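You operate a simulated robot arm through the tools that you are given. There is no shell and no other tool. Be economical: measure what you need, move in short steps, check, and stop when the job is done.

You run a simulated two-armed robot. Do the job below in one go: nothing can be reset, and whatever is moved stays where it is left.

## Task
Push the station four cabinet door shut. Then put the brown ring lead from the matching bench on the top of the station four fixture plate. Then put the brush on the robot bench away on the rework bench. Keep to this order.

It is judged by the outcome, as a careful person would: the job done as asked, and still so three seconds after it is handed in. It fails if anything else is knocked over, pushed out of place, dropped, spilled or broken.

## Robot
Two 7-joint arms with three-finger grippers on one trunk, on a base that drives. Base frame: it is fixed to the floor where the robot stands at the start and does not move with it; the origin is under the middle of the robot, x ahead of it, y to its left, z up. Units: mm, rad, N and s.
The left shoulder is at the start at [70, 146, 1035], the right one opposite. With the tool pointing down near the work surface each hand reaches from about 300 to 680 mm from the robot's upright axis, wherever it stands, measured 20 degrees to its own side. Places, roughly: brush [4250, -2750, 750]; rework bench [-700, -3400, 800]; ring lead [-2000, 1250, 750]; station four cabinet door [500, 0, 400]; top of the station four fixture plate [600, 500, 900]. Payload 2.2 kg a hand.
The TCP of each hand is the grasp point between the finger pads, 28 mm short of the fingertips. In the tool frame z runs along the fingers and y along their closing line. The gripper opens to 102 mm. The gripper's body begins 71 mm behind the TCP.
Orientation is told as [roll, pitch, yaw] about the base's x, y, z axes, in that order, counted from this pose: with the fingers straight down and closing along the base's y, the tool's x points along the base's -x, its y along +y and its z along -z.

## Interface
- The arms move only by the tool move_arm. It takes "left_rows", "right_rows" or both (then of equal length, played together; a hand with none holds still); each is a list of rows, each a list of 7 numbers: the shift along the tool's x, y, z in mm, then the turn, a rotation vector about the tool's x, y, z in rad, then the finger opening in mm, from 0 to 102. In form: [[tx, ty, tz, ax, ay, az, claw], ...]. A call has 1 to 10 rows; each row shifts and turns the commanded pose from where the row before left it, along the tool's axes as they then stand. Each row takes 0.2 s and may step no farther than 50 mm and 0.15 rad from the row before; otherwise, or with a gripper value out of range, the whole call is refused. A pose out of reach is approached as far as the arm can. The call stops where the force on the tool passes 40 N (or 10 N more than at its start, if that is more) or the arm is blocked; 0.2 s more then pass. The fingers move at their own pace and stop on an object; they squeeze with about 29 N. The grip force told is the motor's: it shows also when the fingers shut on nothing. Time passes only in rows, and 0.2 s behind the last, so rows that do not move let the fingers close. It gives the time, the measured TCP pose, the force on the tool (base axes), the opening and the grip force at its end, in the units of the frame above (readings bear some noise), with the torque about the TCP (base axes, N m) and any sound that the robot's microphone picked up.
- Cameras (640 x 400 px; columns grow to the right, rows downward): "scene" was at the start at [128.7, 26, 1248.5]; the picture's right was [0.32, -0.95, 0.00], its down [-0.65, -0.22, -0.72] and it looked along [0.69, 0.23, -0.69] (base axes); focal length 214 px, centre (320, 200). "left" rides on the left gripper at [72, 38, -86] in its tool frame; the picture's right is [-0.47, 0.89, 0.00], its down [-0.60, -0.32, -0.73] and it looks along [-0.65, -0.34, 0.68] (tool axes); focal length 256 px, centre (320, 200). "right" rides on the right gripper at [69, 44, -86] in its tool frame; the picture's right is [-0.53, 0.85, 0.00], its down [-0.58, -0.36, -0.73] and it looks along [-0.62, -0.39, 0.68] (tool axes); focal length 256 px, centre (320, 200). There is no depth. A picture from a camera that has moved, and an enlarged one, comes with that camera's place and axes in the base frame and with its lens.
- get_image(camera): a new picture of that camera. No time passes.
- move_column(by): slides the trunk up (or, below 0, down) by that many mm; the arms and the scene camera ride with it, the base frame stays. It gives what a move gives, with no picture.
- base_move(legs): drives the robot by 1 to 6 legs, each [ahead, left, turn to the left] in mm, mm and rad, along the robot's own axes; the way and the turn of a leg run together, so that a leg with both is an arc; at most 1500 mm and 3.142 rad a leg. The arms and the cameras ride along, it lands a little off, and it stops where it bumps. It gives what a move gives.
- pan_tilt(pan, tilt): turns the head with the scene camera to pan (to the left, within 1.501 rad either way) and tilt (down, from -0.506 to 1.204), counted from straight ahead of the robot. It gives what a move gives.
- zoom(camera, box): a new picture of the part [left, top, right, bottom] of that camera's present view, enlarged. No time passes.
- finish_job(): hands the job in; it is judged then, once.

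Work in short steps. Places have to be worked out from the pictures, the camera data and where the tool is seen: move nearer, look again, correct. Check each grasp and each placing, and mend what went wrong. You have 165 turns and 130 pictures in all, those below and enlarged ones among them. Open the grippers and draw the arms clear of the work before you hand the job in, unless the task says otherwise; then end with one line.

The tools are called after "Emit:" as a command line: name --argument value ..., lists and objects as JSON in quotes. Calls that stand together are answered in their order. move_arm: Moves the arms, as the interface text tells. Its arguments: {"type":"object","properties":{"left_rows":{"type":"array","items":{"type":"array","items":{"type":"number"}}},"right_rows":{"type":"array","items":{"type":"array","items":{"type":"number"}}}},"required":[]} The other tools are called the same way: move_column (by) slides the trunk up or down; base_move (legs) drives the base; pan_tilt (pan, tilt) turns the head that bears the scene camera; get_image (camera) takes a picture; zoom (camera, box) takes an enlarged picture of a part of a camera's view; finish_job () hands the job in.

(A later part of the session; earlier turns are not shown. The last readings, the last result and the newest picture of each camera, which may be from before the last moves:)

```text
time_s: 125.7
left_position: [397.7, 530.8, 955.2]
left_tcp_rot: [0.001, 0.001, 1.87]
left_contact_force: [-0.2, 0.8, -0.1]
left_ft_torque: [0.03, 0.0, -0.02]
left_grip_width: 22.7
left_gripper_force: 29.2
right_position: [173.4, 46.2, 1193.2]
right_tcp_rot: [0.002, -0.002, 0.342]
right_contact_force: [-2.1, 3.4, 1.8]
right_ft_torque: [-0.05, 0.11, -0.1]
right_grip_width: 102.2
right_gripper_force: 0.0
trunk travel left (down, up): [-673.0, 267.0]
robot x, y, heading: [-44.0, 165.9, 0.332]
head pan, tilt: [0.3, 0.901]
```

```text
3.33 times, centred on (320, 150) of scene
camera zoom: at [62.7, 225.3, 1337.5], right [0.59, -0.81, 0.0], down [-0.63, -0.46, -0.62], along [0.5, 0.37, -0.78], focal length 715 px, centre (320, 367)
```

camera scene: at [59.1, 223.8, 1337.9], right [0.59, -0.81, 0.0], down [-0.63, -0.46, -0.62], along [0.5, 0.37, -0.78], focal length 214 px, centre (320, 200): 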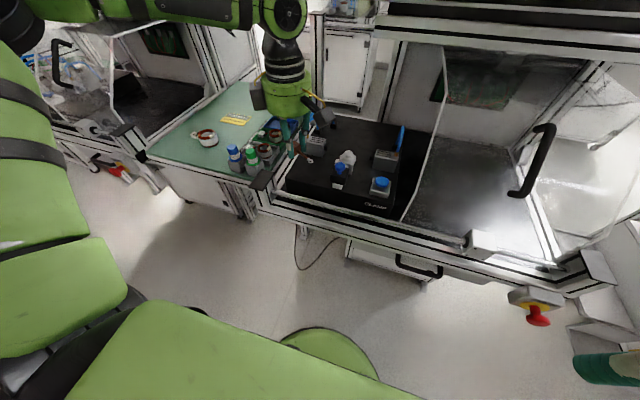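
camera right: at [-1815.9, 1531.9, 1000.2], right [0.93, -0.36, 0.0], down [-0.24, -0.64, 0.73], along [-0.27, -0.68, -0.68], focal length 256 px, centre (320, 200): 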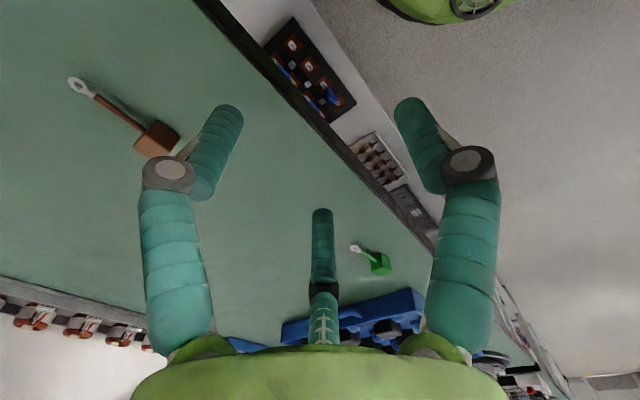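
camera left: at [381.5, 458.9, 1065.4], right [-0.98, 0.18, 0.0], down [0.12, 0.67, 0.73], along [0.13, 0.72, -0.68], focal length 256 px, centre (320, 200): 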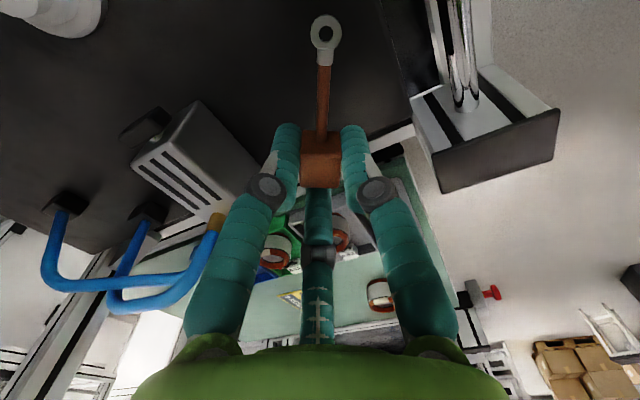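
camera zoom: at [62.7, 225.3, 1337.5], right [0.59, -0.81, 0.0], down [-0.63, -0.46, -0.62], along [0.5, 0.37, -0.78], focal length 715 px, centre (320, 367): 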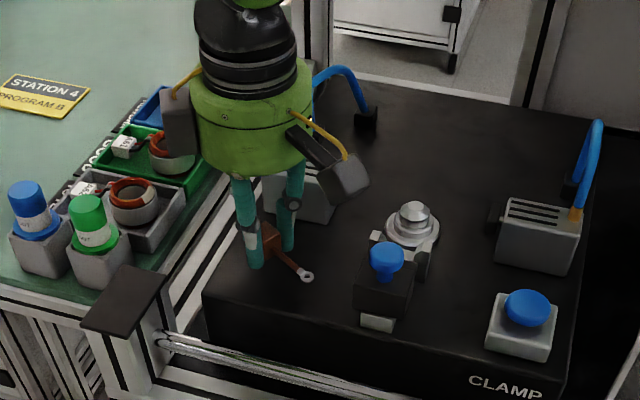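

Still free at z≈955. Continue in 3 mm steps watching force.

Emit:
move_arm --left_rows '[[0, 0, 3, 0, 0, 0, 0], [0, 0, 3, 0, 0, 0, 0]]'

Emit:
move_arm --left_rows '[[0, 0, 3, 0, 0, 0, 0], [0, 0, 0, 0, 0, 0, 0]]'

Emit:
move_arm --left_rows '[[0, 0, 3, 0, 0, 0, 0], [0, 0, 0, 0, 0, 0, 0]]'

```text
time_s: 126.3
left_position: [397.1, 532.0, 949.9]
left_tcp_rot: [0.0, 0.0, 1.872]
left_contact_force: [-0.2, 0.4, -0.4]
left_ft_torque: [-0.01, 0.0, 0.0]
left_grip_width: 22.5
left_gripper_force: 28.9
right_position: [174.2, 46.2, 1193.0]
right_tcp_rot: [0.003, -0.001, 0.341]
right_contact_force: [-0.5, 2.6, 2.2]
right_ft_torque: [-0.04, 0.1, -0.11]
right_grip_width: 101.8
right_gripper_force: 0.0
trunk travel left (down, up): [-673.0, 267.0]
robot x, y, heading: [-46.8, 162.9, 0.334]
head pan, tilt: [0.3, 0.901]
```

```text
time_s: 126.9
left_position: [398.7, 531.4, 947.0]
left_tcp_rot: [0.001, -0.001, 1.87]
left_contact_force: [-0.3, 0.2, -0.4]
left_ft_torque: [0.0, -0.03, 0.0]
left_grip_width: 22.6
left_gripper_force: 29.5
right_position: [174.5, 45.1, 1193.6]
right_tcp_rot: [0.002, -0.002, 0.34]
right_contact_force: [-1.9, 2.9, 1.5]
right_ft_torque: [-0.04, 0.06, -0.12]
right_grip_width: 102.1
right_gripper_force: 0.1
trunk travel left (down, up): [-673.0, 267.0]
robot x, y, heading: [-45.0, 165.6, 0.332]
head pan, tilt: [0.3, 0.901]
```

```text
time_s: 127.5
left_position: [397.9, 529.9, 943.2]
left_tcp_rot: [-0.002, 0.0, 1.87]
left_contact_force: [0.0, -0.3, -0.1]
left_ft_torque: [0.01, 0.01, -0.01]
left_grip_width: 22.8
left_gripper_force: 28.5
right_position: [173.6, 44.9, 1192.9]
right_tcp_rot: [0.003, 0.0, 0.34]
right_contact_force: [-1.0, 3.3, 1.9]
right_ft_torque: [-0.04, 0.08, -0.13]
right_grip_width: 102.3
right_gripper_force: 0.2
trunk travel left (down, up): [-673.0, 267.0]
robot x, y, heading: [-47.7, 168.1, 0.334]
head pan, tilt: [0.3, 0.901]
```

Emit:
move_arm --left_rows '[[0, 0, 3, 0, 0, 0, 0], [0, 0, 0, 0, 0, 0, 0]]'

Emit:
move_arm --left_rows '[[0, 0, 3, 0, 0, 0, 0], [0, 0, 0, 0, 0, 0, 0]]'

Emit:
zoom --camera "left" --box '[160, 0, 480, 200]'

Emit:
zoom --camera "scene" --box '[270, 110, 350, 170]'

```text
time_s: 128.1
left_position: [397.7, 531.7, 942.8]
left_tcp_rot: [-0.005, 0.001, 1.871]
left_contact_force: [1.1, 2.1, 7.6]
left_ft_torque: [0.0, 0.15, -0.08]
left_grip_width: 22.3
left_gripper_force: 29.4
right_position: [173.5, 46.1, 1192.5]
right_tcp_rot: [0.003, -0.003, 0.339]
right_contact_force: [-1.3, 3.1, 1.5]
right_ft_torque: [-0.02, 0.08, -0.12]
right_grip_width: 101.8
right_gripper_force: 0.1
trunk travel left (down, up): [-673.0, 267.0]
robot x, y, heading: [-47.2, 165.1, 0.332]
head pan, tilt: [0.3, 0.901]
```

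```text
time_s: 128.7
left_position: [397.0, 529.0, 942.3]
left_tcp_rot: [-0.013, 0.001, 1.873]
left_contact_force: [5.4, 6.1, 27.1]
left_ft_torque: [-0.06, 0.49, -0.28]
left_grip_width: 22.5
left_gripper_force: 29.0
right_position: [172.6, 44.3, 1193.9]
right_tcp_rot: [0.002, -0.006, 0.341]
right_contact_force: [-0.6, 3.3, 1.5]
right_ft_torque: [-0.06, 0.04, -0.14]
right_grip_width: 102.0
right_gripper_force: 0.0
trunk travel left (down, up): [-673.0, 267.0]
robot x, y, heading: [-43.6, 163.5, 0.337]
head pan, tilt: [0.3, 0.901]
```

```text
2.00 times, centred on (320, 100) of left
camera zoom: at [381.3, 450.7, 1027.7], right [-0.98, 0.18, -0.01], down [0.12, 0.67, 0.73], along [0.14, 0.72, -0.68], focal length 512 px, centre (320, 400)
```

zoom: 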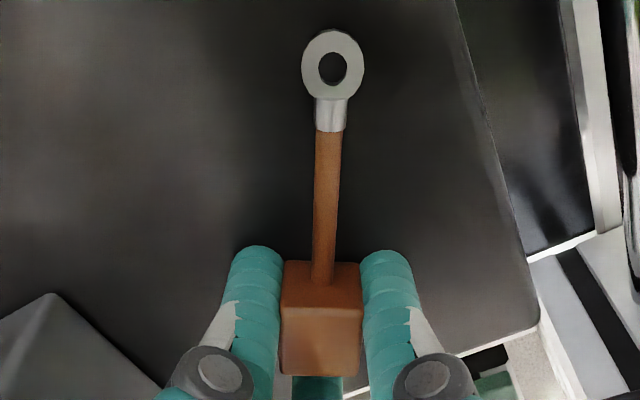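

```text
6.67 times, centred on (310, 140) of scene
camera zoom: at [60.6, 223.6, 1338.1], right [0.59, -0.81, 0.0], down [-0.63, -0.46, -0.62], along [0.5, 0.37, -0.78], focal length 1430 px, centre (387, 600)
```

zoom: 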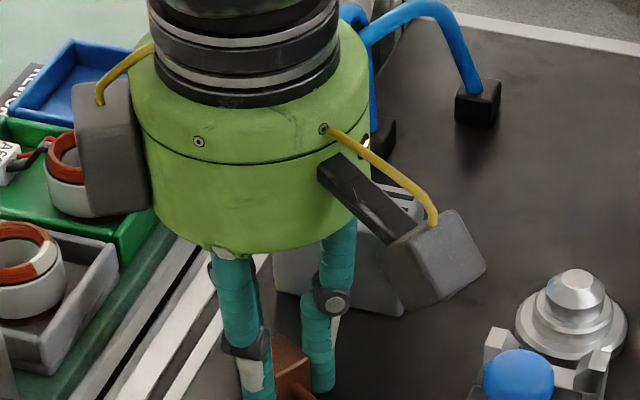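

Contact made at TCP z≈942; the block is on the plate but only ~10 mm from its left edge. I lift 12 mm, shift 12 mm right and set it down again.

Emit:
move_arm --left_rows '[[0, 0, -14, 0, 0, 0, 0], [12, 0, 0, 0, 0, 0, 0], [0, 0, 7, 0, 0, 0, 0], [0, 0, 3, 0, 0, 0, 0], [0, 0, 1.5, 0, 0, 0, 0]]'

Emit:
zoom --camera "left" --box '[160, 0, 480, 200]'

```text
time_s: 129.9
left_position: [394.9, 522.1, 942.9]
left_tcp_rot: [-0.002, 0.0, 1.871]
left_contact_force: [-0.1, 0.2, 0.5]
left_ft_torque: [-0.02, 0.02, -0.01]
left_grip_width: 22.6
left_gripper_force: 29.1
left hand out of reach, approached as far as the arm can: row 2
right_position: [173.0, 45.7, 1194.0]
right_tcp_rot: [0.001, -0.003, 0.34]
right_contact_force: [-0.7, 3.0, 1.5]
right_ft_torque: [-0.03, 0.05, -0.1]
right_grip_width: 101.8
right_gripper_force: 0.1
trunk travel left (down, up): [-673.0, 267.0]
robot x, y, heading: [-43.1, 167.8, 0.334]
head pan, tilt: [0.3, 0.901]
```

```text
2.00 times, centred on (320, 100) of left
camera zoom: at [379.6, 441.9, 1027.9], right [-0.98, 0.18, 0.0], down [0.12, 0.67, 0.73], along [0.13, 0.72, -0.68], focal length 512 px, centre (320, 400)
```

zoom: 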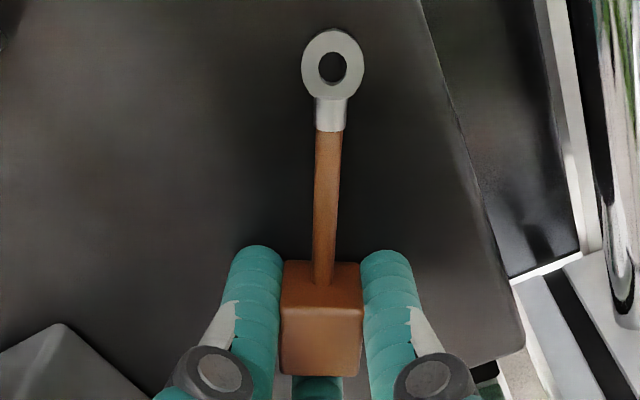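

Better margins. Lower a last 1.5 mm onto contact and open a little.

Emit:
move_arm --left_rows '[[0, 0, 1.5, 0, 0, 0, 0], [0, 0, 0, 0, 0, 0, 0]]'

Emit:
move_arm --left_rows '[[0, 0, 0, 0, 0, 0, 30], [0, 0, 0, 0, 0, 0, 48], [0, 0, 0, 0, 0, 0, 48]]'

Emit:
zoom --camera "left" --box '[160, 0, 480, 200]'

```text
time_s: 130.5
left_position: [395.3, 521.5, 942.9]
left_tcp_rot: [-0.007, 0.001, 1.871]
left_contact_force: [1.4, 0.8, 9.2]
left_ft_torque: [-0.05, 0.2, -0.09]
left_grip_width: 22.5
left_gripper_force: 29.0
left hand out of reach, approached as far as the arm can: row 1
right_position: [173.9, 45.4, 1193.7]
right_tcp_rot: [0.001, -0.003, 0.34]
right_contact_force: [-0.2, 2.7, 2.6]
right_ft_torque: [-0.07, 0.08, -0.09]
right_grip_width: 101.8
right_gripper_force: 0.0
trunk travel left (down, up): [-673.0, 267.0]
robot x, y, heading: [-50.8, 159.9, 0.336]
head pan, tilt: [0.3, 0.901]
```

```text
time_s: 131.3
left_position: [394.0, 520.3, 941.7]
left_tcp_rot: [-0.003, 0.001, 1.872]
left_contact_force: [-0.4, -2.0, 11.2]
left_ft_torque: [-0.06, 0.0, -0.1]
left_grip_width: 47.5
left_gripper_force: 0.1
right_position: [172.4, 44.6, 1193.5]
right_tcp_rot: [0.002, -0.003, 0.341]
right_contact_force: [0.3, 2.0, 2.1]
right_ft_torque: [-0.06, 0.05, -0.08]
right_grip_width: 102.1
right_gripper_force: 0.0
trunk travel left (down, up): [-673.0, 267.0]
robot x, y, heading: [-50.0, 162.9, 0.333]
head pan, tilt: [0.3, 0.901]
```

```text
2.00 times, centred on (320, 100) of left
camera zoom: at [378.4, 441.1, 1027.3], right [-0.98, 0.18, 0.0], down [0.12, 0.67, 0.73], along [0.14, 0.72, -0.68], focal length 512 px, centre (320, 400)
```

zoom: 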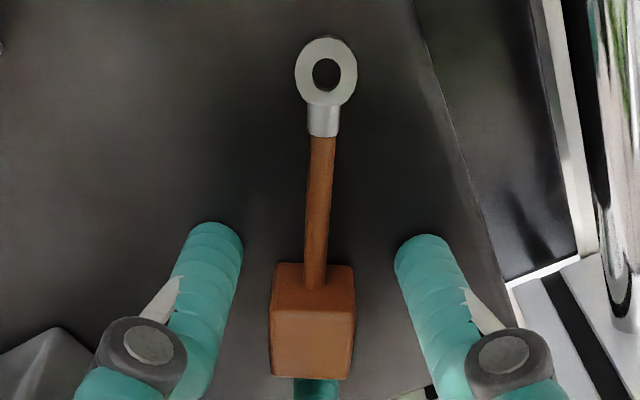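

Released and standing. I raise the hand straight up, then check.

Emit:
move_arm --left_rows '[[0, 0, -10, 0, 0, 0, 48], [0, 0, -30, 0, 0, 0, 48], [0, 0, -40, 0, 0, 0, 48], [0, 0, -40, 0, 0, 0, 48]]'

Emit:
get_image --camera "left"

Emit:
zoom --camera "scene" --box '[240, 90, 400, 210]'

```text
time_s: 132.3
left_position: [394.5, 522.6, 1061.6]
left_tcp_rot: [0.001, 0.001, 1.871]
left_contact_force: [0.1, 0.1, 0.9]
left_ft_torque: [-0.04, 0.01, -0.02]
left_grip_width: 48.0
left_gripper_force: 0.0
right_position: [173.3, 44.6, 1192.9]
right_tcp_rot: [0.0, -0.004, 0.341]
right_contact_force: [1.1, 2.9, 0.8]
right_ft_torque: [-0.05, 0.06, -0.02]
right_grip_width: 102.0
right_gripper_force: 0.0
trunk travel left (down, up): [-673.0, 267.0]
robot x, y, heading: [-43.8, 163.2, 0.333]
head pan, tilt: [0.3, 0.901]
```

```text
69 pictures are left
camera left: at [378.8, 441.9, 1147.4], right [-0.98, 0.18, 0.0], down [0.12, 0.67, 0.73], along [0.13, 0.72, -0.68], focal length 256 px, centre (320, 200)
```

left: 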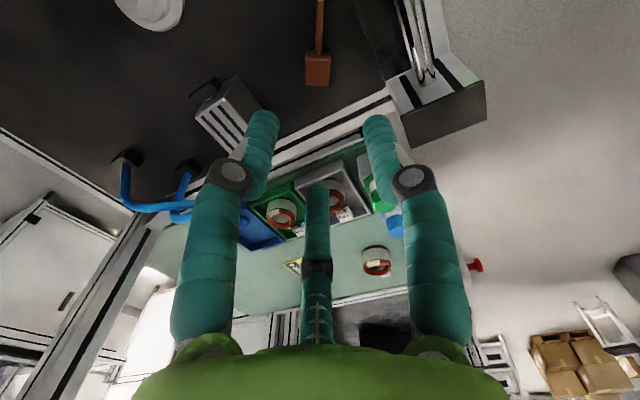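

```text
3.33 times, centred on (320, 150) of scene
camera zoom: at [62.4, 224.8, 1337.5], right [0.59, -0.81, 0.0], down [-0.63, -0.46, -0.62], along [0.5, 0.37, -0.78], focal length 715 px, centre (320, 367)
```

zoom: 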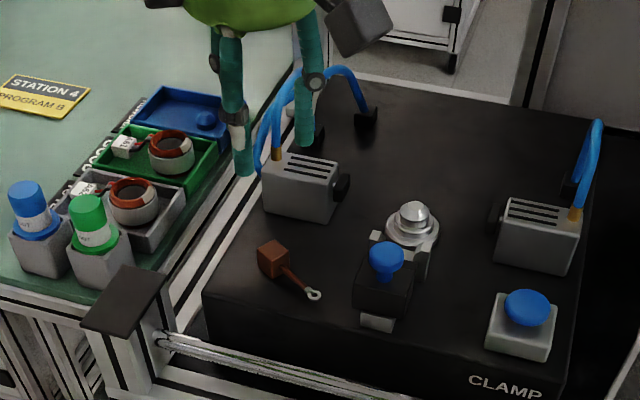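

The lead rests on the plate, all else in place. I back out 650 mm into the aisle, then fold the left arm.

Emit:
base_move --legs '[[-650, 0, 0]]'

Emit:
move_arm --left_rows '[[0, 40, 0, 0, 0, 0, 102], [0, 40, 0, 0, 0, 0, 102], [0, 40, 0, 0, 0, 0, 102], [0, 40, 0, 0, 0, 0, 102], [-40, 0, 0, 0, 0, 0.15, 102], [-30, 0, 0, 0, 0, 0.15, 102], [0, 0, 0, 0, 0, 0.15, 102], [0, 0, 0, 0, 0, 0.15, 102], [0, 0, 0, 0, 0, 0.15, 102], [0, 0, 0, 0, 0, 0.15, 102]]'

Emit:
move_arm --left_rows '[[0, 0, -20, 0, 0, 0.15, 102], [0, 0, -20, 0, 0, 0.15, 102], [0, 0, -20, 0, 0, 0.15, 102], [0, 0, -20, 0, 0, 0.15, 102]]'

Emit:
base_move --legs '[[0, 0, -1.571]]'

Emit:
pan_tilt --pan 0 --tilt 0.3

Emit:
get_image --camera "scene"

```text
time_s: 135.9
left_position: [-220.9, 311.6, 1060.8]
left_tcp_rot: [0.0, 0.0, 1.882]
left_contact_force: [0.0, 0.0, 0.4]
left_ft_torque: [0.0, -0.01, 0.0]
left_grip_width: 48.0
left_gripper_force: 0.1
right_position: [-436.9, -167.9, 1193.6]
right_tcp_rot: [0.002, -0.002, 0.351]
right_contact_force: [0.4, 1.2, 1.9]
right_ft_torque: [-0.02, 0.05, -0.03]
right_grip_width: 101.9
right_gripper_force: 0.0
trunk travel left (down, up): [-673.0, 267.0]
robot x, y, heading: [-659.3, -49.0, 0.353]
head pan, tilt: [0.3, 0.901]
```

```text
time_s: 138.1
left_position: [-390.9, 329.1, 1061.5]
left_tcp_rot: [0.002, -0.001, 0.982]
left_contact_force: [-0.8, 0.1, -0.1]
left_ft_torque: [-0.01, 0.0, 0.0]
left_grip_width: 102.1
left_gripper_force: 0.1
right_position: [-436.9, -168.2, 1194.5]
right_tcp_rot: [0.001, -0.003, 0.351]
right_contact_force: [-0.2, 1.4, 2.1]
right_ft_torque: [-0.03, 0.07, -0.15]
right_grip_width: 101.6
right_gripper_force: 0.0
trunk travel left (down, up): [-673.0, 267.0]
robot x, y, heading: [-661.4, -49.3, 0.347]
head pan, tilt: [0.3, 0.901]
```

```text
time_s: 139.1
left_position: [-390.3, 329.7, 1141.6]
left_tcp_rot: [0.001, 0.0, 0.38]
left_contact_force: [-0.2, -0.4, 0.3]
left_ft_torque: [-0.02, 0.01, 0.0]
left_grip_width: 102.0
left_gripper_force: 0.0
right_position: [-437.2, -168.1, 1194.0]
right_tcp_rot: [0.001, -0.004, 0.352]
right_contact_force: [-1.5, 2.5, 2.1]
right_ft_torque: [-0.03, 0.07, -0.1]
right_grip_width: 101.8
right_gripper_force: 0.0
trunk travel left (down, up): [-673.0, 267.0]
robot x, y, heading: [-660.3, -51.0, 0.349]
head pan, tilt: [0.3, 0.901]
```

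```text
time_s: 143.3
left_position: [-275.4, -317.7, 1141.7]
left_tcp_rot: [0.0, -0.002, -1.185]
left_contact_force: [-0.2, -0.3, 0.4]
left_ft_torque: [-0.03, -0.01, -0.01]
left_grip_width: 102.0
left_gripper_force: 0.0
right_position: [-773.3, -273.7, 1192.9]
right_tcp_rot: [0.002, -0.002, -1.215]
right_contact_force: [1.9, 0.1, 0.8]
right_ft_torque: [0.06, 0.04, -0.05]
right_grip_width: 102.1
right_gripper_force: 0.0
trunk travel left (down, up): [-673.0, 267.0]
robot x, y, heading: [-655.1, -52.6, -1.221]
head pan, tilt: [0.3, 0.901]
```

```text
time_s: 144.3
left_position: [-275.9, -317.6, 1141.1]
left_tcp_rot: [-0.001, 0.0, -1.183]
left_contact_force: [0.5, 0.4, -0.1]
left_ft_torque: [0.03, -0.01, 0.0]
left_grip_width: 102.3
left_gripper_force: 0.1
right_position: [-773.7, -273.4, 1193.0]
right_tcp_rot: [0.002, -0.002, -1.215]
right_contact_force: [1.3, -0.9, 1.5]
right_ft_torque: [0.1, 0.02, -0.03]
right_grip_width: 102.1
right_gripper_force: 0.0
trunk travel left (down, up): [-673.0, 267.0]
robot x, y, heading: [-656.4, -53.8, -1.224]
head pan, tilt: [0.0, 0.3]
```

```text
67 pictures are left
camera scene: at [-608.4, -186.8, 1389.7], right [-0.94, -0.34, 0.0], down [-0.1, 0.28, -0.95], along [0.33, -0.9, -0.3], focal length 214 px, centre (320, 200)
```

scene: 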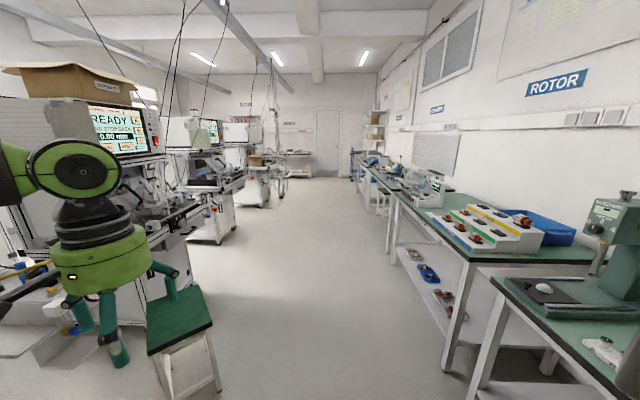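

Aisle is clear ahead. I drive 1500 + 800 along it and look for the benches.

Emit:
base_move --legs '[[1500, 0, -0.013], [700, 0, 0]]'

Emit:
get_image --camera "scene"

Emit:
pan_tilt --pan 1.2 --tilt 0.3

Emit:
get_image --camera "scene"

Emit:
pan_tilt --pan -1.0 --tilt 0.4

Emit:
get_image --camera "scene"

```text
time_s: 155.2
left_position: [464.9, -2389.8, 1141.7]
left_tcp_rot: [0.0, -0.002, -1.193]
left_contact_force: [-0.2, 0.0, 0.0]
left_ft_torque: [0.04, -0.01, 0.02]
left_grip_width: 101.8
left_gripper_force: 0.1
right_position: [-33.3, -2340.4, 1193.8]
right_tcp_rot: [0.002, -0.003, -1.226]
right_contact_force: [1.8, -0.9, 0.6]
right_ft_torque: [0.02, 0.02, -0.04]
right_grip_width: 102.2
right_gripper_force: 0.0
trunk travel left (down, up): [-673.0, 267.0]
robot x, y, heading: [88.6, -2118.2, -1.235]
head pan, tilt: [0.0, 0.3]
```

```text
66 pictures are left
camera scene: at [133.0, -2255.3, 1389.8], right [-0.94, -0.33, 0.0], down [-0.1, 0.28, -0.96], along [0.32, -0.9, -0.3], focal length 214 px, centre (320, 200)
```

scene: 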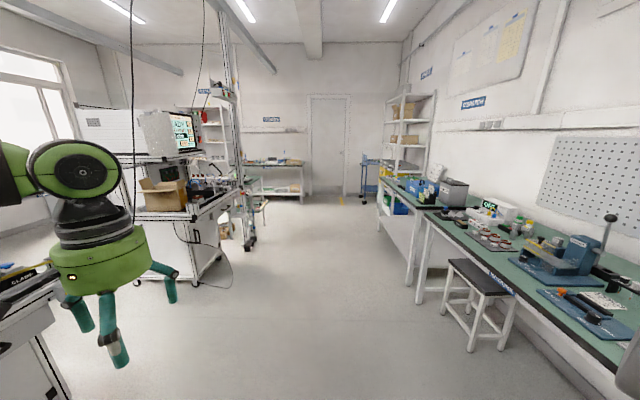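

```text
time_s: 156.6
left_position: [464.1, -2390.8, 1140.8]
left_tcp_rot: [0.0, -0.001, -1.194]
left_contact_force: [-0.1, -0.2, -0.6]
left_ft_torque: [0.02, 0.01, -0.01]
left_grip_width: 102.0
left_gripper_force: 0.1
right_position: [-33.8, -2341.0, 1193.3]
right_tcp_rot: [0.002, -0.002, -1.226]
right_contact_force: [2.4, -0.2, 1.9]
right_ft_torque: [0.07, 0.07, -0.05]
right_grip_width: 101.9
right_gripper_force: 0.1
trunk travel left (down, up): [-673.0, 267.0]
robot x, y, heading: [83.2, -2123.9, -1.236]
head pan, tilt: [1.201, 0.3]
```

```text
65 pictures are left
camera scene: at [195.6, -2171.0, 1389.8], right [-0.03, -1.0, 0.0], down [-0.3, 0.01, -0.96], along [0.95, -0.03, -0.3], focal length 214 px, centre (320, 200)
```

scene: 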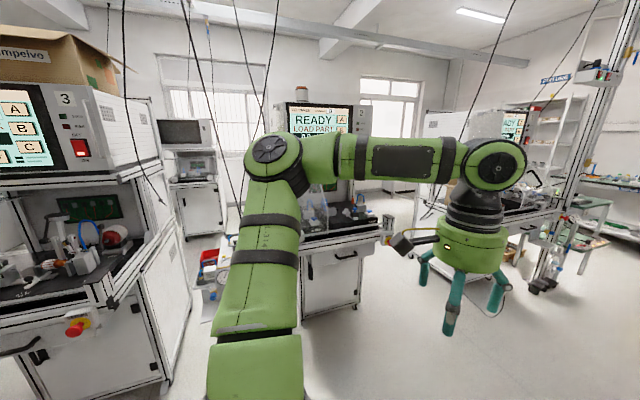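

```text
time_s: 158.7
left_position: [465.0, -2390.8, 1141.0]
left_tcp_rot: [0.0, -0.001, -1.195]
left_contact_force: [-0.1, 0.2, -0.5]
left_ft_torque: [0.02, -0.03, 0.0]
left_grip_width: 102.1
left_gripper_force: 0.1
right_position: [-32.9, -2339.9, 1193.1]
right_tcp_rot: [0.001, -0.004, -1.229]
right_contact_force: [3.1, 0.9, 2.1]
right_ft_torque: [0.06, 0.04, -0.15]
right_grip_width: 102.0
right_gripper_force: 0.1
trunk travel left (down, up): [-673.0, 267.0]
robot x, y, heading: [85.2, -2120.9, -1.231]
head pan, tilt: [-1.0, 0.4]
```

```text
64 pictures are left
camera scene: at [45.4, -2241.0, 1380.5], right [-0.79, 0.61, 0.0], down [0.24, 0.31, -0.92], along [-0.57, -0.73, -0.39], focal length 214 px, centre (320, 200)
```

scene: 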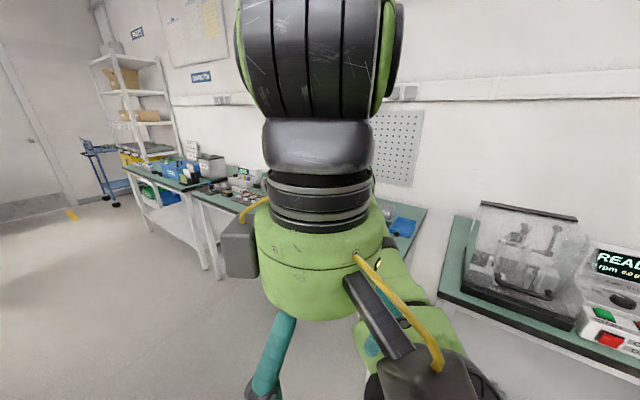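

Emit:
pan_tilt --pan 0.75 --tilt 0.1

Emit:
zoom --camera "scene" --box '[160, 80, 400, 260]'

Emit:
zoom --camera "scene" --box '[380, 80, 620, 260]'

Emit:
pan_tilt --pan -0.3 --tilt 0.2

Emit:
zoom --camera "scene" --box '[240, 60, 520, 270]'

```text
time_s: 160.4
left_position: [464.4, -2390.7, 1141.6]
left_tcp_rot: [0.001, -0.001, -1.194]
left_contact_force: [0.2, -0.9, -1.3]
left_ft_torque: [0.01, -0.02, 0.03]
left_grip_width: 102.0
left_gripper_force: 0.0
right_position: [-32.1, -2341.0, 1193.8]
right_tcp_rot: [0.003, -0.004, -1.228]
right_contact_force: [4.0, 1.2, 2.1]
right_ft_torque: [0.05, 0.01, -0.09]
right_grip_width: 101.9
right_gripper_force: 0.0
trunk travel left (down, up): [-673.0, 267.0]
robot x, y, heading: [83.8, -2116.3, -1.235]
head pan, tilt: [0.75, 0.099]
```

```text
2.22 times, centred on (280, 170) of scene
camera zoom: at [183.8, -2210.7, 1408.4], right [-0.46, -0.89, 0.0], down [-0.09, 0.05, -0.99], along [0.88, -0.46, -0.1], focal length 477 px, centre (409, 267)
```

zoom: 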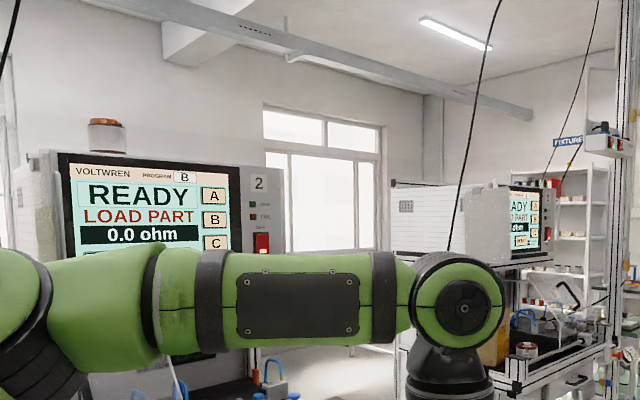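

```text
2.22 times, centred on (500, 170) of scene
camera zoom: at [183.8, -2210.7, 1408.4], right [-0.46, -0.89, 0.0], down [-0.09, 0.05, -0.99], along [0.88, -0.46, -0.1], focal length 477 px, centre (-80, 267)
```

zoom: 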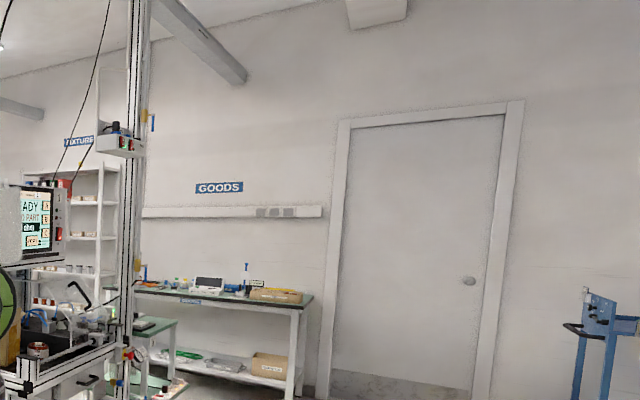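

```text
time_s: 161.7
left_position: [465.0, -2390.7, 1142.4]
left_tcp_rot: [0.0, -0.001, -1.192]
left_contact_force: [-0.1, -0.7, 0.5]
left_ft_torque: [0.01, -0.01, 0.0]
left_grip_width: 102.3
left_gripper_force: 0.0
right_position: [-32.5, -2341.0, 1193.8]
right_tcp_rot: [0.002, -0.003, -1.227]
right_contact_force: [2.3, 0.4, 1.7]
right_ft_torque: [0.05, 0.05, -0.09]
right_grip_width: 101.8
right_gripper_force: 0.0
trunk travel left (down, up): [-673.0, 267.0]
robot x, y, heading: [85.5, -2121.4, -1.234]
head pan, tilt: [-0.3, 0.201]
```

```text
1.90 times, centred on (380, 165) of scene
camera zoom: at [105.9, -2261.0, 1399.1], right [-1.0, -0.04, 0.0], down [-0.01, 0.2, -0.98], along [0.04, -0.98, -0.2], focal length 408 px, centre (206, 267)
```

zoom: 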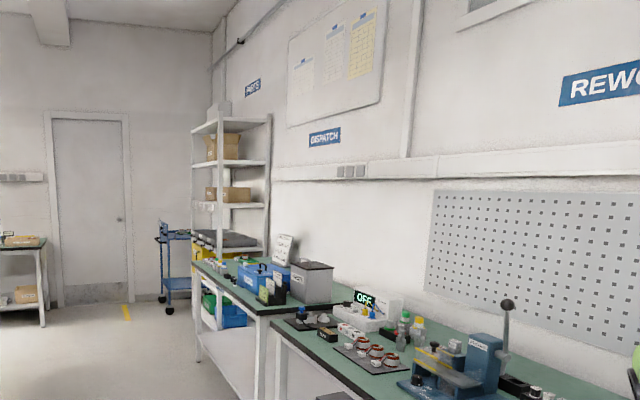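

The rework bench is ahead on my right wall; the robot bench must lie behind the station row at the window side. I drive farther along the aisle toward the row's end and look left.

Emit:
base_move --legs '[[1500, 0, 0], [1500, 0, 0]]'

Emit:
pan_tilt --pan 1.3 --tilt 0.3

Emit:
get_image --camera "scene"

Emit:
pan_tilt --pan 0.5 --tilt 0.3

Emit:
get_image --camera "scene"

```text
time_s: 176.2
left_position: [1437.6, -5245.9, 1141.0]
left_tcp_rot: [0.001, 0.0, -1.217]
left_contact_force: [-0.2, -0.9, 0.0]
left_ft_torque: [-0.01, 0.0, 0.0]
left_grip_width: 102.1
left_gripper_force: 0.0
right_position: [941.9, -5184.5, 1193.5]
right_tcp_rot: [0.001, -0.004, -1.248]
right_contact_force: [2.3, -1.2, 1.8]
right_ft_torque: [0.06, 0.02, -0.03]
right_grip_width: 101.9
right_gripper_force: 0.1
trunk travel left (down, up): [-673.0, 267.0]
robot x, y, heading: [1064.3, -4967.7, -1.249]
head pan, tilt: [-0.3, 0.201]
```

```text
time_s: 177.9
left_position: [1437.6, -5243.6, 1141.6]
left_tcp_rot: [-0.001, 0.001, -1.216]
left_contact_force: [0.9, -0.3, 0.2]
left_ft_torque: [-0.01, 0.01, 0.01]
left_grip_width: 102.0
left_gripper_force: 0.1
right_position: [942.4, -5184.2, 1193.4]
right_tcp_rot: [0.003, -0.004, -1.248]
right_contact_force: [2.5, 0.0, 1.8]
right_ft_torque: [0.05, 0.03, -0.05]
right_grip_width: 102.0
right_gripper_force: 0.1
trunk travel left (down, up): [-673.0, 267.0]
robot x, y, heading: [1062.3, -4966.7, -1.256]
head pan, tilt: [1.3, 0.3]
```

```text
60 pictures are left
camera scene: at [1173.5, -5010.1, 1389.8], right [0.05, -1.0, 0.0], down [-0.3, -0.01, -0.96], along [0.95, 0.04, -0.3], focal length 214 px, centre (320, 200)
```

scene: 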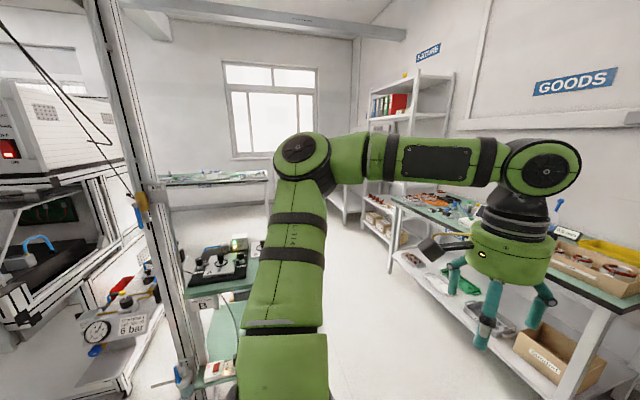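

```text
time_s: 179.0
left_position: [1437.9, -5244.8, 1142.3]
left_tcp_rot: [0.0, 0.001, -1.215]
left_contact_force: [0.1, -0.5, -0.5]
left_ft_torque: [-0.01, -0.01, -0.02]
left_grip_width: 102.0
left_gripper_force: 0.0
right_position: [942.4, -5183.7, 1193.3]
right_tcp_rot: [0.001, -0.003, -1.249]
right_contact_force: [2.2, 0.3, 0.9]
right_ft_torque: [0.09, 0.03, -0.1]
right_grip_width: 102.1
right_gripper_force: 0.0
trunk travel left (down, up): [-673.0, 267.0]
robot x, y, heading: [1062.5, -4966.7, -1.254]
head pan, tilt: [0.499, 0.3]
```

```text
59 pictures are left
camera scene: at [1148.3, -5078.2, 1389.8], right [-0.69, -0.73, 0.0], down [-0.22, 0.2, -0.96], along [0.7, -0.65, -0.3], focal length 214 px, centre (320, 200)
```

scene: 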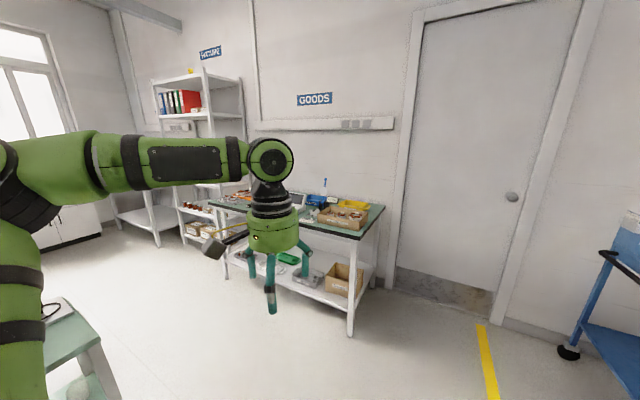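

The robot bench seems to be the green one under the window; passage between the side table (s≈5290) and goods bench (s≈6280). I drive to the middle of it, turn left and go in 1300.

Emit:
base_move --legs '[[740, 0, 0], [0, 0, 1.587], [1300, 0, 0]]'

Emit:
pan_tilt --pan 0.1 --tilt 0.4

Emit:
get_image --camera "scene"

```text
time_s: 193.0
left_position: [2774.5, -4856.3, 1141.3]
left_tcp_rot: [0.0, -0.001, 0.382]
left_contact_force: [0.3, 0.1, -0.4]
left_ft_torque: [0.01, -0.04, -0.01]
left_grip_width: 101.9
left_gripper_force: 0.0
right_position: [2728.5, -5354.0, 1193.4]
right_tcp_rot: [0.0, -0.004, 0.351]
right_contact_force: [0.5, 2.7, 1.7]
right_ft_torque: [-0.04, 0.04, -0.04]
right_grip_width: 102.1
right_gripper_force: 0.0
trunk travel left (down, up): [-673.0, 267.0]
robot x, y, heading: [2506.4, -5237.7, 0.345]
head pan, tilt: [0.499, 0.3]
```

```text
time_s: 193.9
left_position: [2774.8, -4856.3, 1141.9]
left_tcp_rot: [0.0, 0.0, 0.384]
left_contact_force: [0.3, -0.3, 0.9]
left_ft_torque: [-0.01, -0.01, 0.0]
left_grip_width: 102.0
left_gripper_force: 0.0
right_position: [2727.8, -5353.6, 1193.5]
right_tcp_rot: [0.002, -0.003, 0.352]
right_contact_force: [1.0, 1.9, 1.9]
right_ft_torque: [-0.04, 0.02, 0.0]
right_grip_width: 102.2
right_gripper_force: 0.0
trunk travel left (down, up): [-673.0, 267.0]
robot x, y, heading: [2507.1, -5237.6, 0.342]
head pan, tilt: [0.099, 0.4]
```

```text
58 pictures are left
camera scene: at [2638.3, -5181.2, 1380.5], right [0.43, -0.9, 0.0], down [-0.35, -0.17, -0.92], along [0.83, 0.4, -0.39], focal length 214 px, centre (320, 200)
```

scene: 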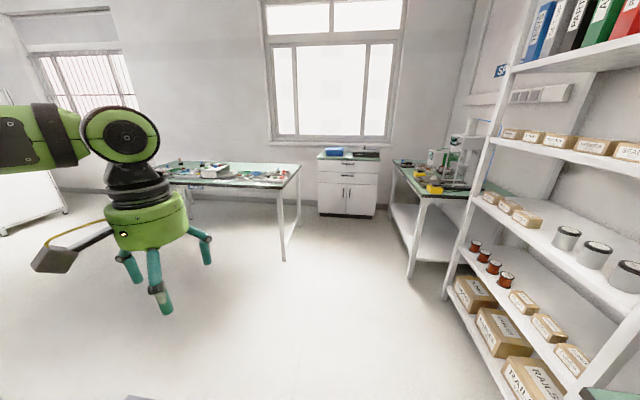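

Emit:
zoom --camera "scene" --box '[140, 130, 340, 230]'

Emit:
zoom --camera "scene" --box '[380, 110, 520, 220]'

```text
3.20 times, centred on (240, 180) of scene
camera zoom: at [2638.3, -5181.2, 1380.5], right [0.43, -0.9, 0.0], down [-0.35, -0.17, -0.92], along [0.83, 0.4, -0.39], focal length 686 px, centre (576, 264)
```

zoom: 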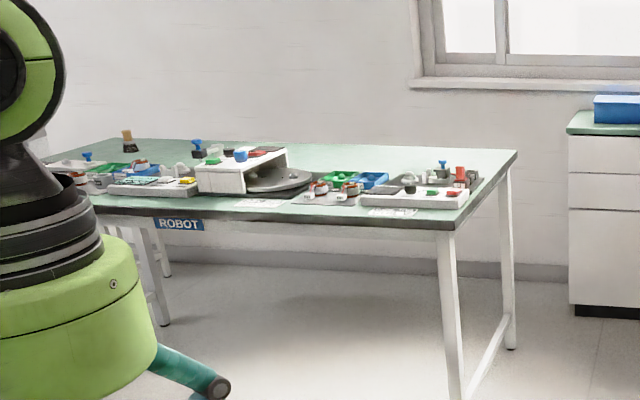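

```text
3.64 times, centred on (450, 165) of scene
camera zoom: at [2638.3, -5181.2, 1380.5], right [0.43, -0.9, 0.0], down [-0.35, -0.17, -0.92], along [0.83, 0.4, -0.39], focal length 780 px, centre (-153, 327)
```

zoom: 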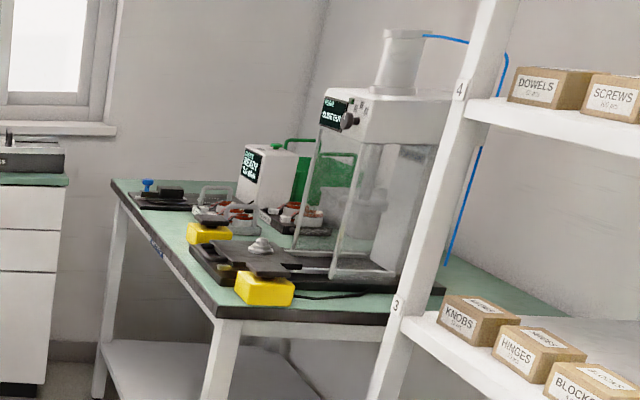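

The robot bench is the left one; the brush stands at its back left corner, near [4100, -2720]. I look left to plan an approach to that end.

Emit:
pan_tilt --pan 1.1 --tilt 0.4

Emit:
get_image --camera "scene"

```text
time_s: 195.1
left_position: [2775.1, -4856.9, 1141.5]
left_tcp_rot: [-0.001, 0.0, 0.384]
left_contact_force: [0.3, -0.3, -0.2]
left_ft_torque: [0.01, 0.01, -0.01]
left_grip_width: 102.1
left_gripper_force: 0.1
right_position: [2728.0, -5354.3, 1193.7]
right_tcp_rot: [0.004, -0.004, 0.351]
right_contact_force: [0.2, 1.8, 2.8]
right_ft_torque: [-0.03, 0.03, -0.08]
right_grip_width: 102.0
right_gripper_force: 0.1
trunk travel left (down, up): [-673.0, 267.0]
robot x, y, heading: [2506.5, -5237.3, 0.342]
head pan, tilt: [1.1, 0.4]
```

```text
55 pictures are left
camera scene: at [2566.5, -5129.2, 1380.5], right [0.99, -0.13, 0.0], down [-0.05, -0.39, -0.92], along [0.12, 0.91, -0.39], focal length 214 px, centre (320, 200)
```

scene: 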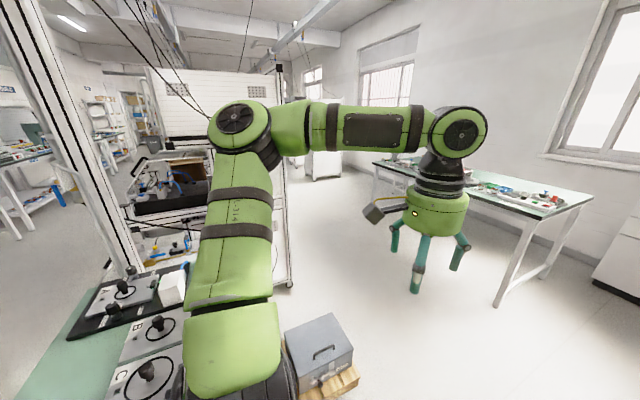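

Aisle behind the stations is free (n≈1300–2440). I drive in to its middle, turn left and go to the bench's far end.

Emit:
base_move --legs '[[1190, 0, 0], [0, 0, 1.562], [1300, 0, 0], [1000, 0, 0], [0, 0, -1.0]]'

Emit:
pan_tilt --pan -0.5 --tilt 0.45

Emit:
get_image --camera "scene"

```text
time_s: 218.3
left_position: [2883.8, -2215.2, 1141.7]
left_tcp_rot: [0.0, -0.002, 0.95]
left_contact_force: [-0.2, 0.3, 0.9]
left_ft_torque: [0.0, 0.02, -0.01]
left_grip_width: 102.0
left_gripper_force: 0.1
right_position: [3112.4, -2659.1, 1193.8]
right_tcp_rot: [0.0, -0.004, 0.916]
right_contact_force: [-1.0, 1.3, 1.5]
right_ft_torque: [-0.06, 0.0, -0.05]
right_grip_width: 101.8
right_gripper_force: 0.0
trunk travel left (down, up): [-673.0, 267.0]
robot x, y, heading: [2860.9, -2680.4, 0.912]
head pan, tilt: [1.1, 0.4]
```

```text
time_s: 220.0
left_position: [2884.4, -2214.3, 1141.4]
left_tcp_rot: [0.0, 0.0, 0.949]
left_contact_force: [0.2, -0.2, 0.2]
left_ft_torque: [0.01, 0.02, 0.0]
left_grip_width: 102.1
left_gripper_force: 0.1
right_position: [3112.2, -2660.3, 1193.4]
right_tcp_rot: [0.001, -0.005, 0.916]
right_contact_force: [-1.2, 2.6, 2.3]
right_ft_torque: [-0.03, 0.03, -0.09]
right_grip_width: 101.9
right_gripper_force: 0.0
trunk travel left (down, up): [-673.0, 267.0]
robot x, y, heading: [2860.8, -2682.8, 0.913]
head pan, tilt: [-0.499, 0.45]
```

```text
54 pictures are left
camera scene: at [2978.7, -2604.6, 1375.8], right [0.4, -0.92, 0.0], down [-0.4, -0.17, -0.9], along [0.82, 0.36, -0.44], focal length 214 px, centre (320, 200)
```

scene: 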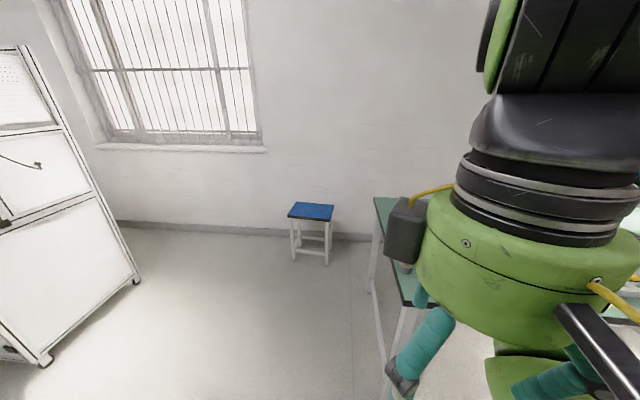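

Left end of the bench is at s≈3665; wall and a blue stool farther back (n≈3460). I drive up alongside the bench's end, keeping clear of both, then turn to face it.

Emit:
base_move --legs '[[0, 0, -0.58], [0, 270, 0], [960, 0, 0], [0, 0, -1.571]]'

Emit:
pan_tilt --pan 0.1 --tilt 0.5

Emit:
get_image --camera "scene"

```text
time_s: 231.9
left_position: [4055.9, -2389.2, 1141.2]
left_tcp_rot: [0.001, -0.001, -1.194]
left_contact_force: [0.5, -0.1, -0.9]
left_ft_torque: [0.01, -0.02, -0.01]
left_grip_width: 102.1
left_gripper_force: 0.0
right_position: [3560.7, -2338.9, 1194.3]
right_tcp_rot: [0.002, -0.004, -1.226]
right_contact_force: [1.7, -0.4, 0.7]
right_ft_torque: [0.03, 0.03, -0.07]
right_grip_width: 102.0
right_gripper_force: 0.0
trunk travel left (down, up): [-673.0, 267.0]
robot x, y, heading: [3678.2, -2116.2, -1.232]
head pan, tilt: [-0.499, 0.45]
```

```text
time_s: 232.9
left_position: [4056.0, -2389.4, 1141.1]
left_tcp_rot: [-0.001, 0.0, -1.196]
left_contact_force: [0.2, 0.4, 0.1]
left_ft_torque: [0.04, 0.02, 0.01]
left_grip_width: 102.0
left_gripper_force: 0.0
right_position: [3560.1, -2338.7, 1193.3]
right_tcp_rot: [0.001, -0.004, -1.227]
right_contact_force: [2.2, -1.0, 0.7]
right_ft_torque: [0.08, 0.01, -0.01]
right_grip_width: 102.0
right_gripper_force: 0.2
trunk travel left (down, up): [-673.0, 267.0]
robot x, y, heading: [3675.3, -2120.1, -1.23]
head pan, tilt: [0.099, 0.499]
```

```text
53 pictures are left
camera scene: at [3733.7, -2248.7, 1371.4], right [-0.91, -0.42, 0.0], down [-0.2, 0.43, -0.88], along [0.37, -0.8, -0.48], focal length 214 px, centre (320, 200)
```

scene: 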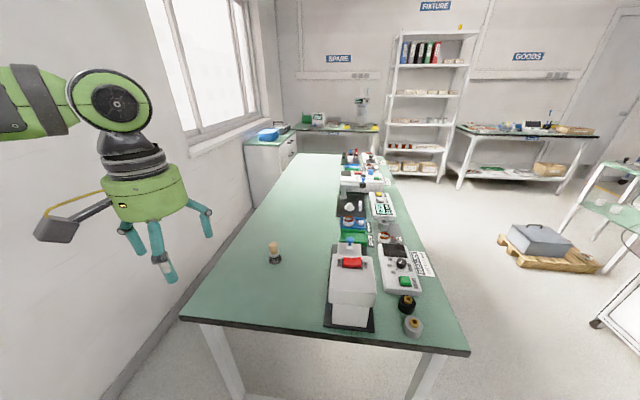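

Emit:
zoom --camera "scene" --box '[234, 220, 314, 270]'

```text
8.00 times, centred on (274, 245) of scene
camera zoom: at [3733.7, -2248.7, 1371.4], right [-0.91, -0.42, 0.0], down [-0.2, 0.43, -0.88], along [0.37, -0.8, -0.48], focal length 1716 px, centre (688, -160)
```

zoom: 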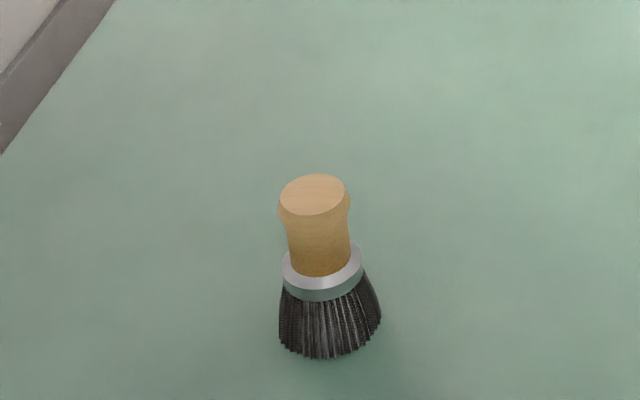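

The brush stands upright on its bristles at ≈[4123, -2704], wooden handle up (top ≈ z 880–890). I move 120 ahead, then bring the left hand over it with lowering.

Emit:
base_move --legs '[[120, 0, 0]]'

Emit:
move_arm --left_rows '[[-20, 0, 40, 0, 0, 0, 102], [-20, -8, 40, 0, 0, 0, 102], [-30, -8, 30, 0, 0, 0, 102], [-30, -8, 10, 0, 0, 0, 102], [-30, -8, 0, 0, 0, 0, 102]]'

Emit:
get_image --camera "left"

Emit:
zoom --camera "scene" --box '[160, 140, 400, 340]'

```text
time_s: 234.1
left_position: [4096.5, -2500.5, 1142.5]
left_tcp_rot: [0.001, -0.002, -1.194]
left_contact_force: [0.1, 0.7, 0.1]
left_ft_torque: [-0.03, -0.02, 0.0]
left_grip_width: 101.9
left_gripper_force: 0.0
right_position: [3598.9, -2450.1, 1193.5]
right_tcp_rot: [0.002, -0.006, -1.225]
right_contact_force: [1.9, 0.4, 1.9]
right_ft_torque: [0.07, 0.07, -0.07]
right_grip_width: 102.2
right_gripper_force: 0.0
trunk travel left (down, up): [-673.0, 267.0]
robot x, y, heading: [3721.4, -2231.0, -1.231]
head pan, tilt: [0.099, 0.499]
```

```text
time_s: 235.3
left_position: [4114.6, -2636.1, 1021.5]
left_tcp_rot: [0.001, 0.0, -1.194]
left_contact_force: [0.2, 0.6, -0.3]
left_ft_torque: [0.02, -0.01, -0.01]
left_grip_width: 102.1
left_gripper_force: 0.1
right_position: [3599.4, -2453.3, 1193.1]
right_tcp_rot: [0.003, -0.003, -1.227]
right_contact_force: [2.6, -1.2, 1.3]
right_ft_torque: [0.1, 0.02, -0.03]
right_grip_width: 102.0
right_gripper_force: 0.1
trunk travel left (down, up): [-673.0, 267.0]
robot x, y, heading: [3715.8, -2229.4, -1.229]
head pan, tilt: [0.099, 0.499]
```

```text
51 pictures are left
camera left: at [4124.1, -2554.6, 1106.7], right [0.99, -0.11, 0.0], down [-0.07, -0.68, 0.73], along [-0.08, -0.73, -0.68], focal length 256 px, centre (320, 200)
```

left: 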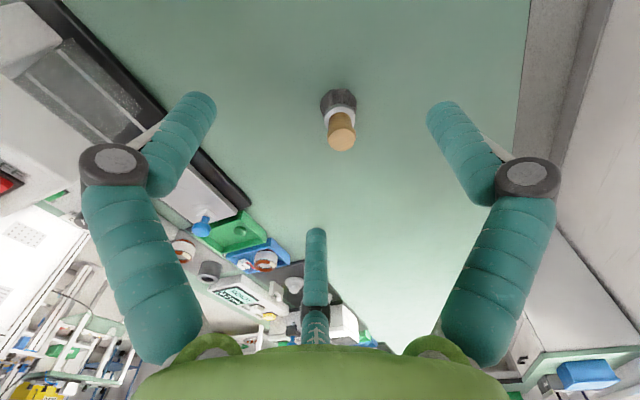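

```text
2.00 times, centred on (280, 240) of scene
camera zoom: at [3773.1, -2362.9, 1371.2], right [-0.91, -0.42, 0.0], down [-0.2, 0.43, -0.88], along [0.37, -0.79, -0.48], focal length 429 px, centre (400, 120)
```

zoom: 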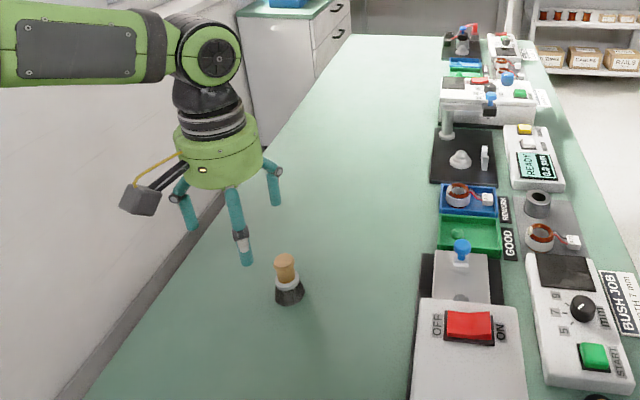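

Brush handle axis ≈[4129, -2706], top ≈890. I centre above it and descend partway with opening 80.

Emit:
move_arm --left_rows '[[-36, -6, 0, 0, 0, 0, 80], [-34, -6, 0, 0, 0, 0, 80], [0, 0, 40, 0, 0, 0, 80], [0, 0, 25, 0, 0, 0, 80]]'

Emit:
get_image --camera "left"

```text
time_s: 236.3
left_position: [4132.8, -2688.4, 956.7]
left_tcp_rot: [-0.001, -0.003, -1.194]
left_contact_force: [-0.1, 0.4, 0.7]
left_ft_torque: [0.01, 0.01, 0.01]
left_grip_width: 80.1
left_gripper_force: 0.0
left hand out of reach, approached as far as the arm can: row 2, 4
right_position: [3600.9, -2452.9, 1193.6]
right_tcp_rot: [0.002, -0.001, -1.227]
right_contact_force: [2.9, 0.5, 2.2]
right_ft_torque: [0.07, 0.06, -0.12]
right_grip_width: 101.7
right_gripper_force: 0.0
trunk travel left (down, up): [-673.0, 267.0]
robot x, y, heading: [3714.9, -2230.6, -1.234]
head pan, tilt: [0.099, 0.499]
```

```text
49 pictures are left
camera left: at [4140.7, -2605.7, 1042.0], right [0.99, -0.11, 0.0], down [-0.07, -0.68, 0.73], along [-0.08, -0.73, -0.68], focal length 256 px, centre (320, 200)
```

left: 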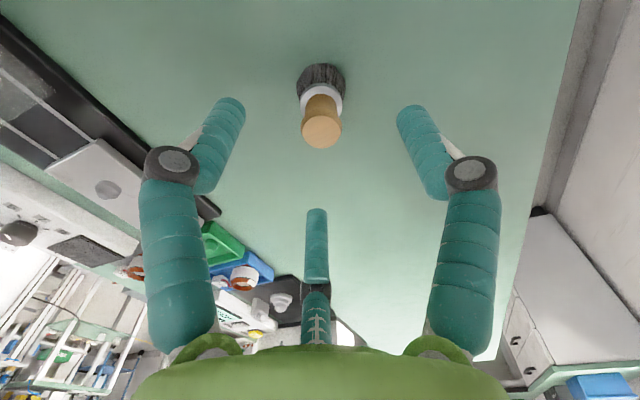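

The arm is at its reach limit here. I retract, turn the base right 0.25 rad so the brush lies better for the left shoulder, and try again.

Emit:
move_arm --left_rows '[[40, 0, -20, 0, 0, 0, 102], [40, 0, -20, 0, 0, 0, 102], [40, 0, -20, 0, 0, 0, 102], [0, 30, -20, 0, 0, 0, 102], [0, 30, 0, 0, 0, 0, 102]]'

Emit:
base_move --legs '[[0, 0, -0.27]]'

Emit:
get_image --camera "left"

```text
time_s: 237.5
left_position: [4145.1, -2551.4, 1037.1]
left_tcp_rot: [-0.002, 0.0, -1.194]
left_contact_force: [0.7, 0.9, 0.5]
left_ft_torque: [-0.01, 0.1, 0.0]
left_grip_width: 101.9
left_gripper_force: 0.0
right_position: [3601.5, -2452.2, 1193.9]
right_tcp_rot: [0.001, -0.003, -1.226]
right_contact_force: [2.9, 0.0, 1.6]
right_ft_torque: [0.06, 0.05, -0.13]
right_grip_width: 101.8
right_gripper_force: 0.1
trunk travel left (down, up): [-673.0, 267.0]
robot x, y, heading: [3719.7, -2232.9, -1.231]
head pan, tilt: [0.099, 0.499]
```

```text
time_s: 238.8
left_position: [4042.1, -2654.4, 1036.0]
left_tcp_rot: [0.0, -0.001, -1.464]
left_contact_force: [0.0, -0.2, 0.1]
left_ft_torque: [-0.02, 0.01, 0.01]
left_grip_width: 102.0
left_gripper_force: 0.1
right_position: [3545.6, -2411.6, 1193.7]
right_tcp_rot: [0.001, -0.003, -1.497]
right_contact_force: [3.3, -0.7, 2.5]
right_ft_torque: [0.07, 0.02, -0.13]
right_grip_width: 101.6
right_gripper_force: 0.1
trunk travel left (down, up): [-673.0, 267.0]
robot x, y, heading: [3718.9, -2229.0, -1.504]
head pan, tilt: [0.099, 0.499]
```

```text
48 pictures are left
camera left: at [4072.4, -2577.9, 1122.5], right [0.93, -0.37, 0.0], down [-0.25, -0.63, 0.73], along [-0.27, -0.68, -0.68], focal length 256 px, centre (320, 200)
```

left: 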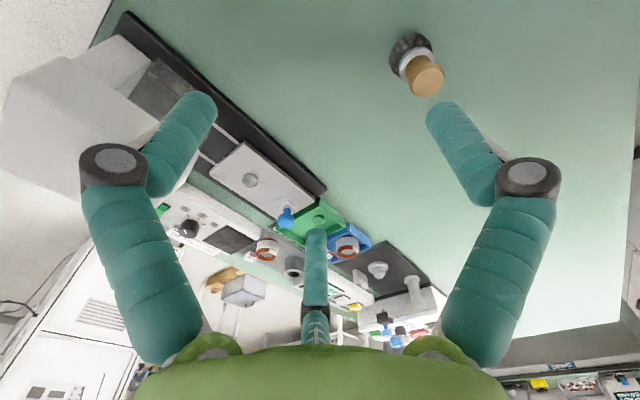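

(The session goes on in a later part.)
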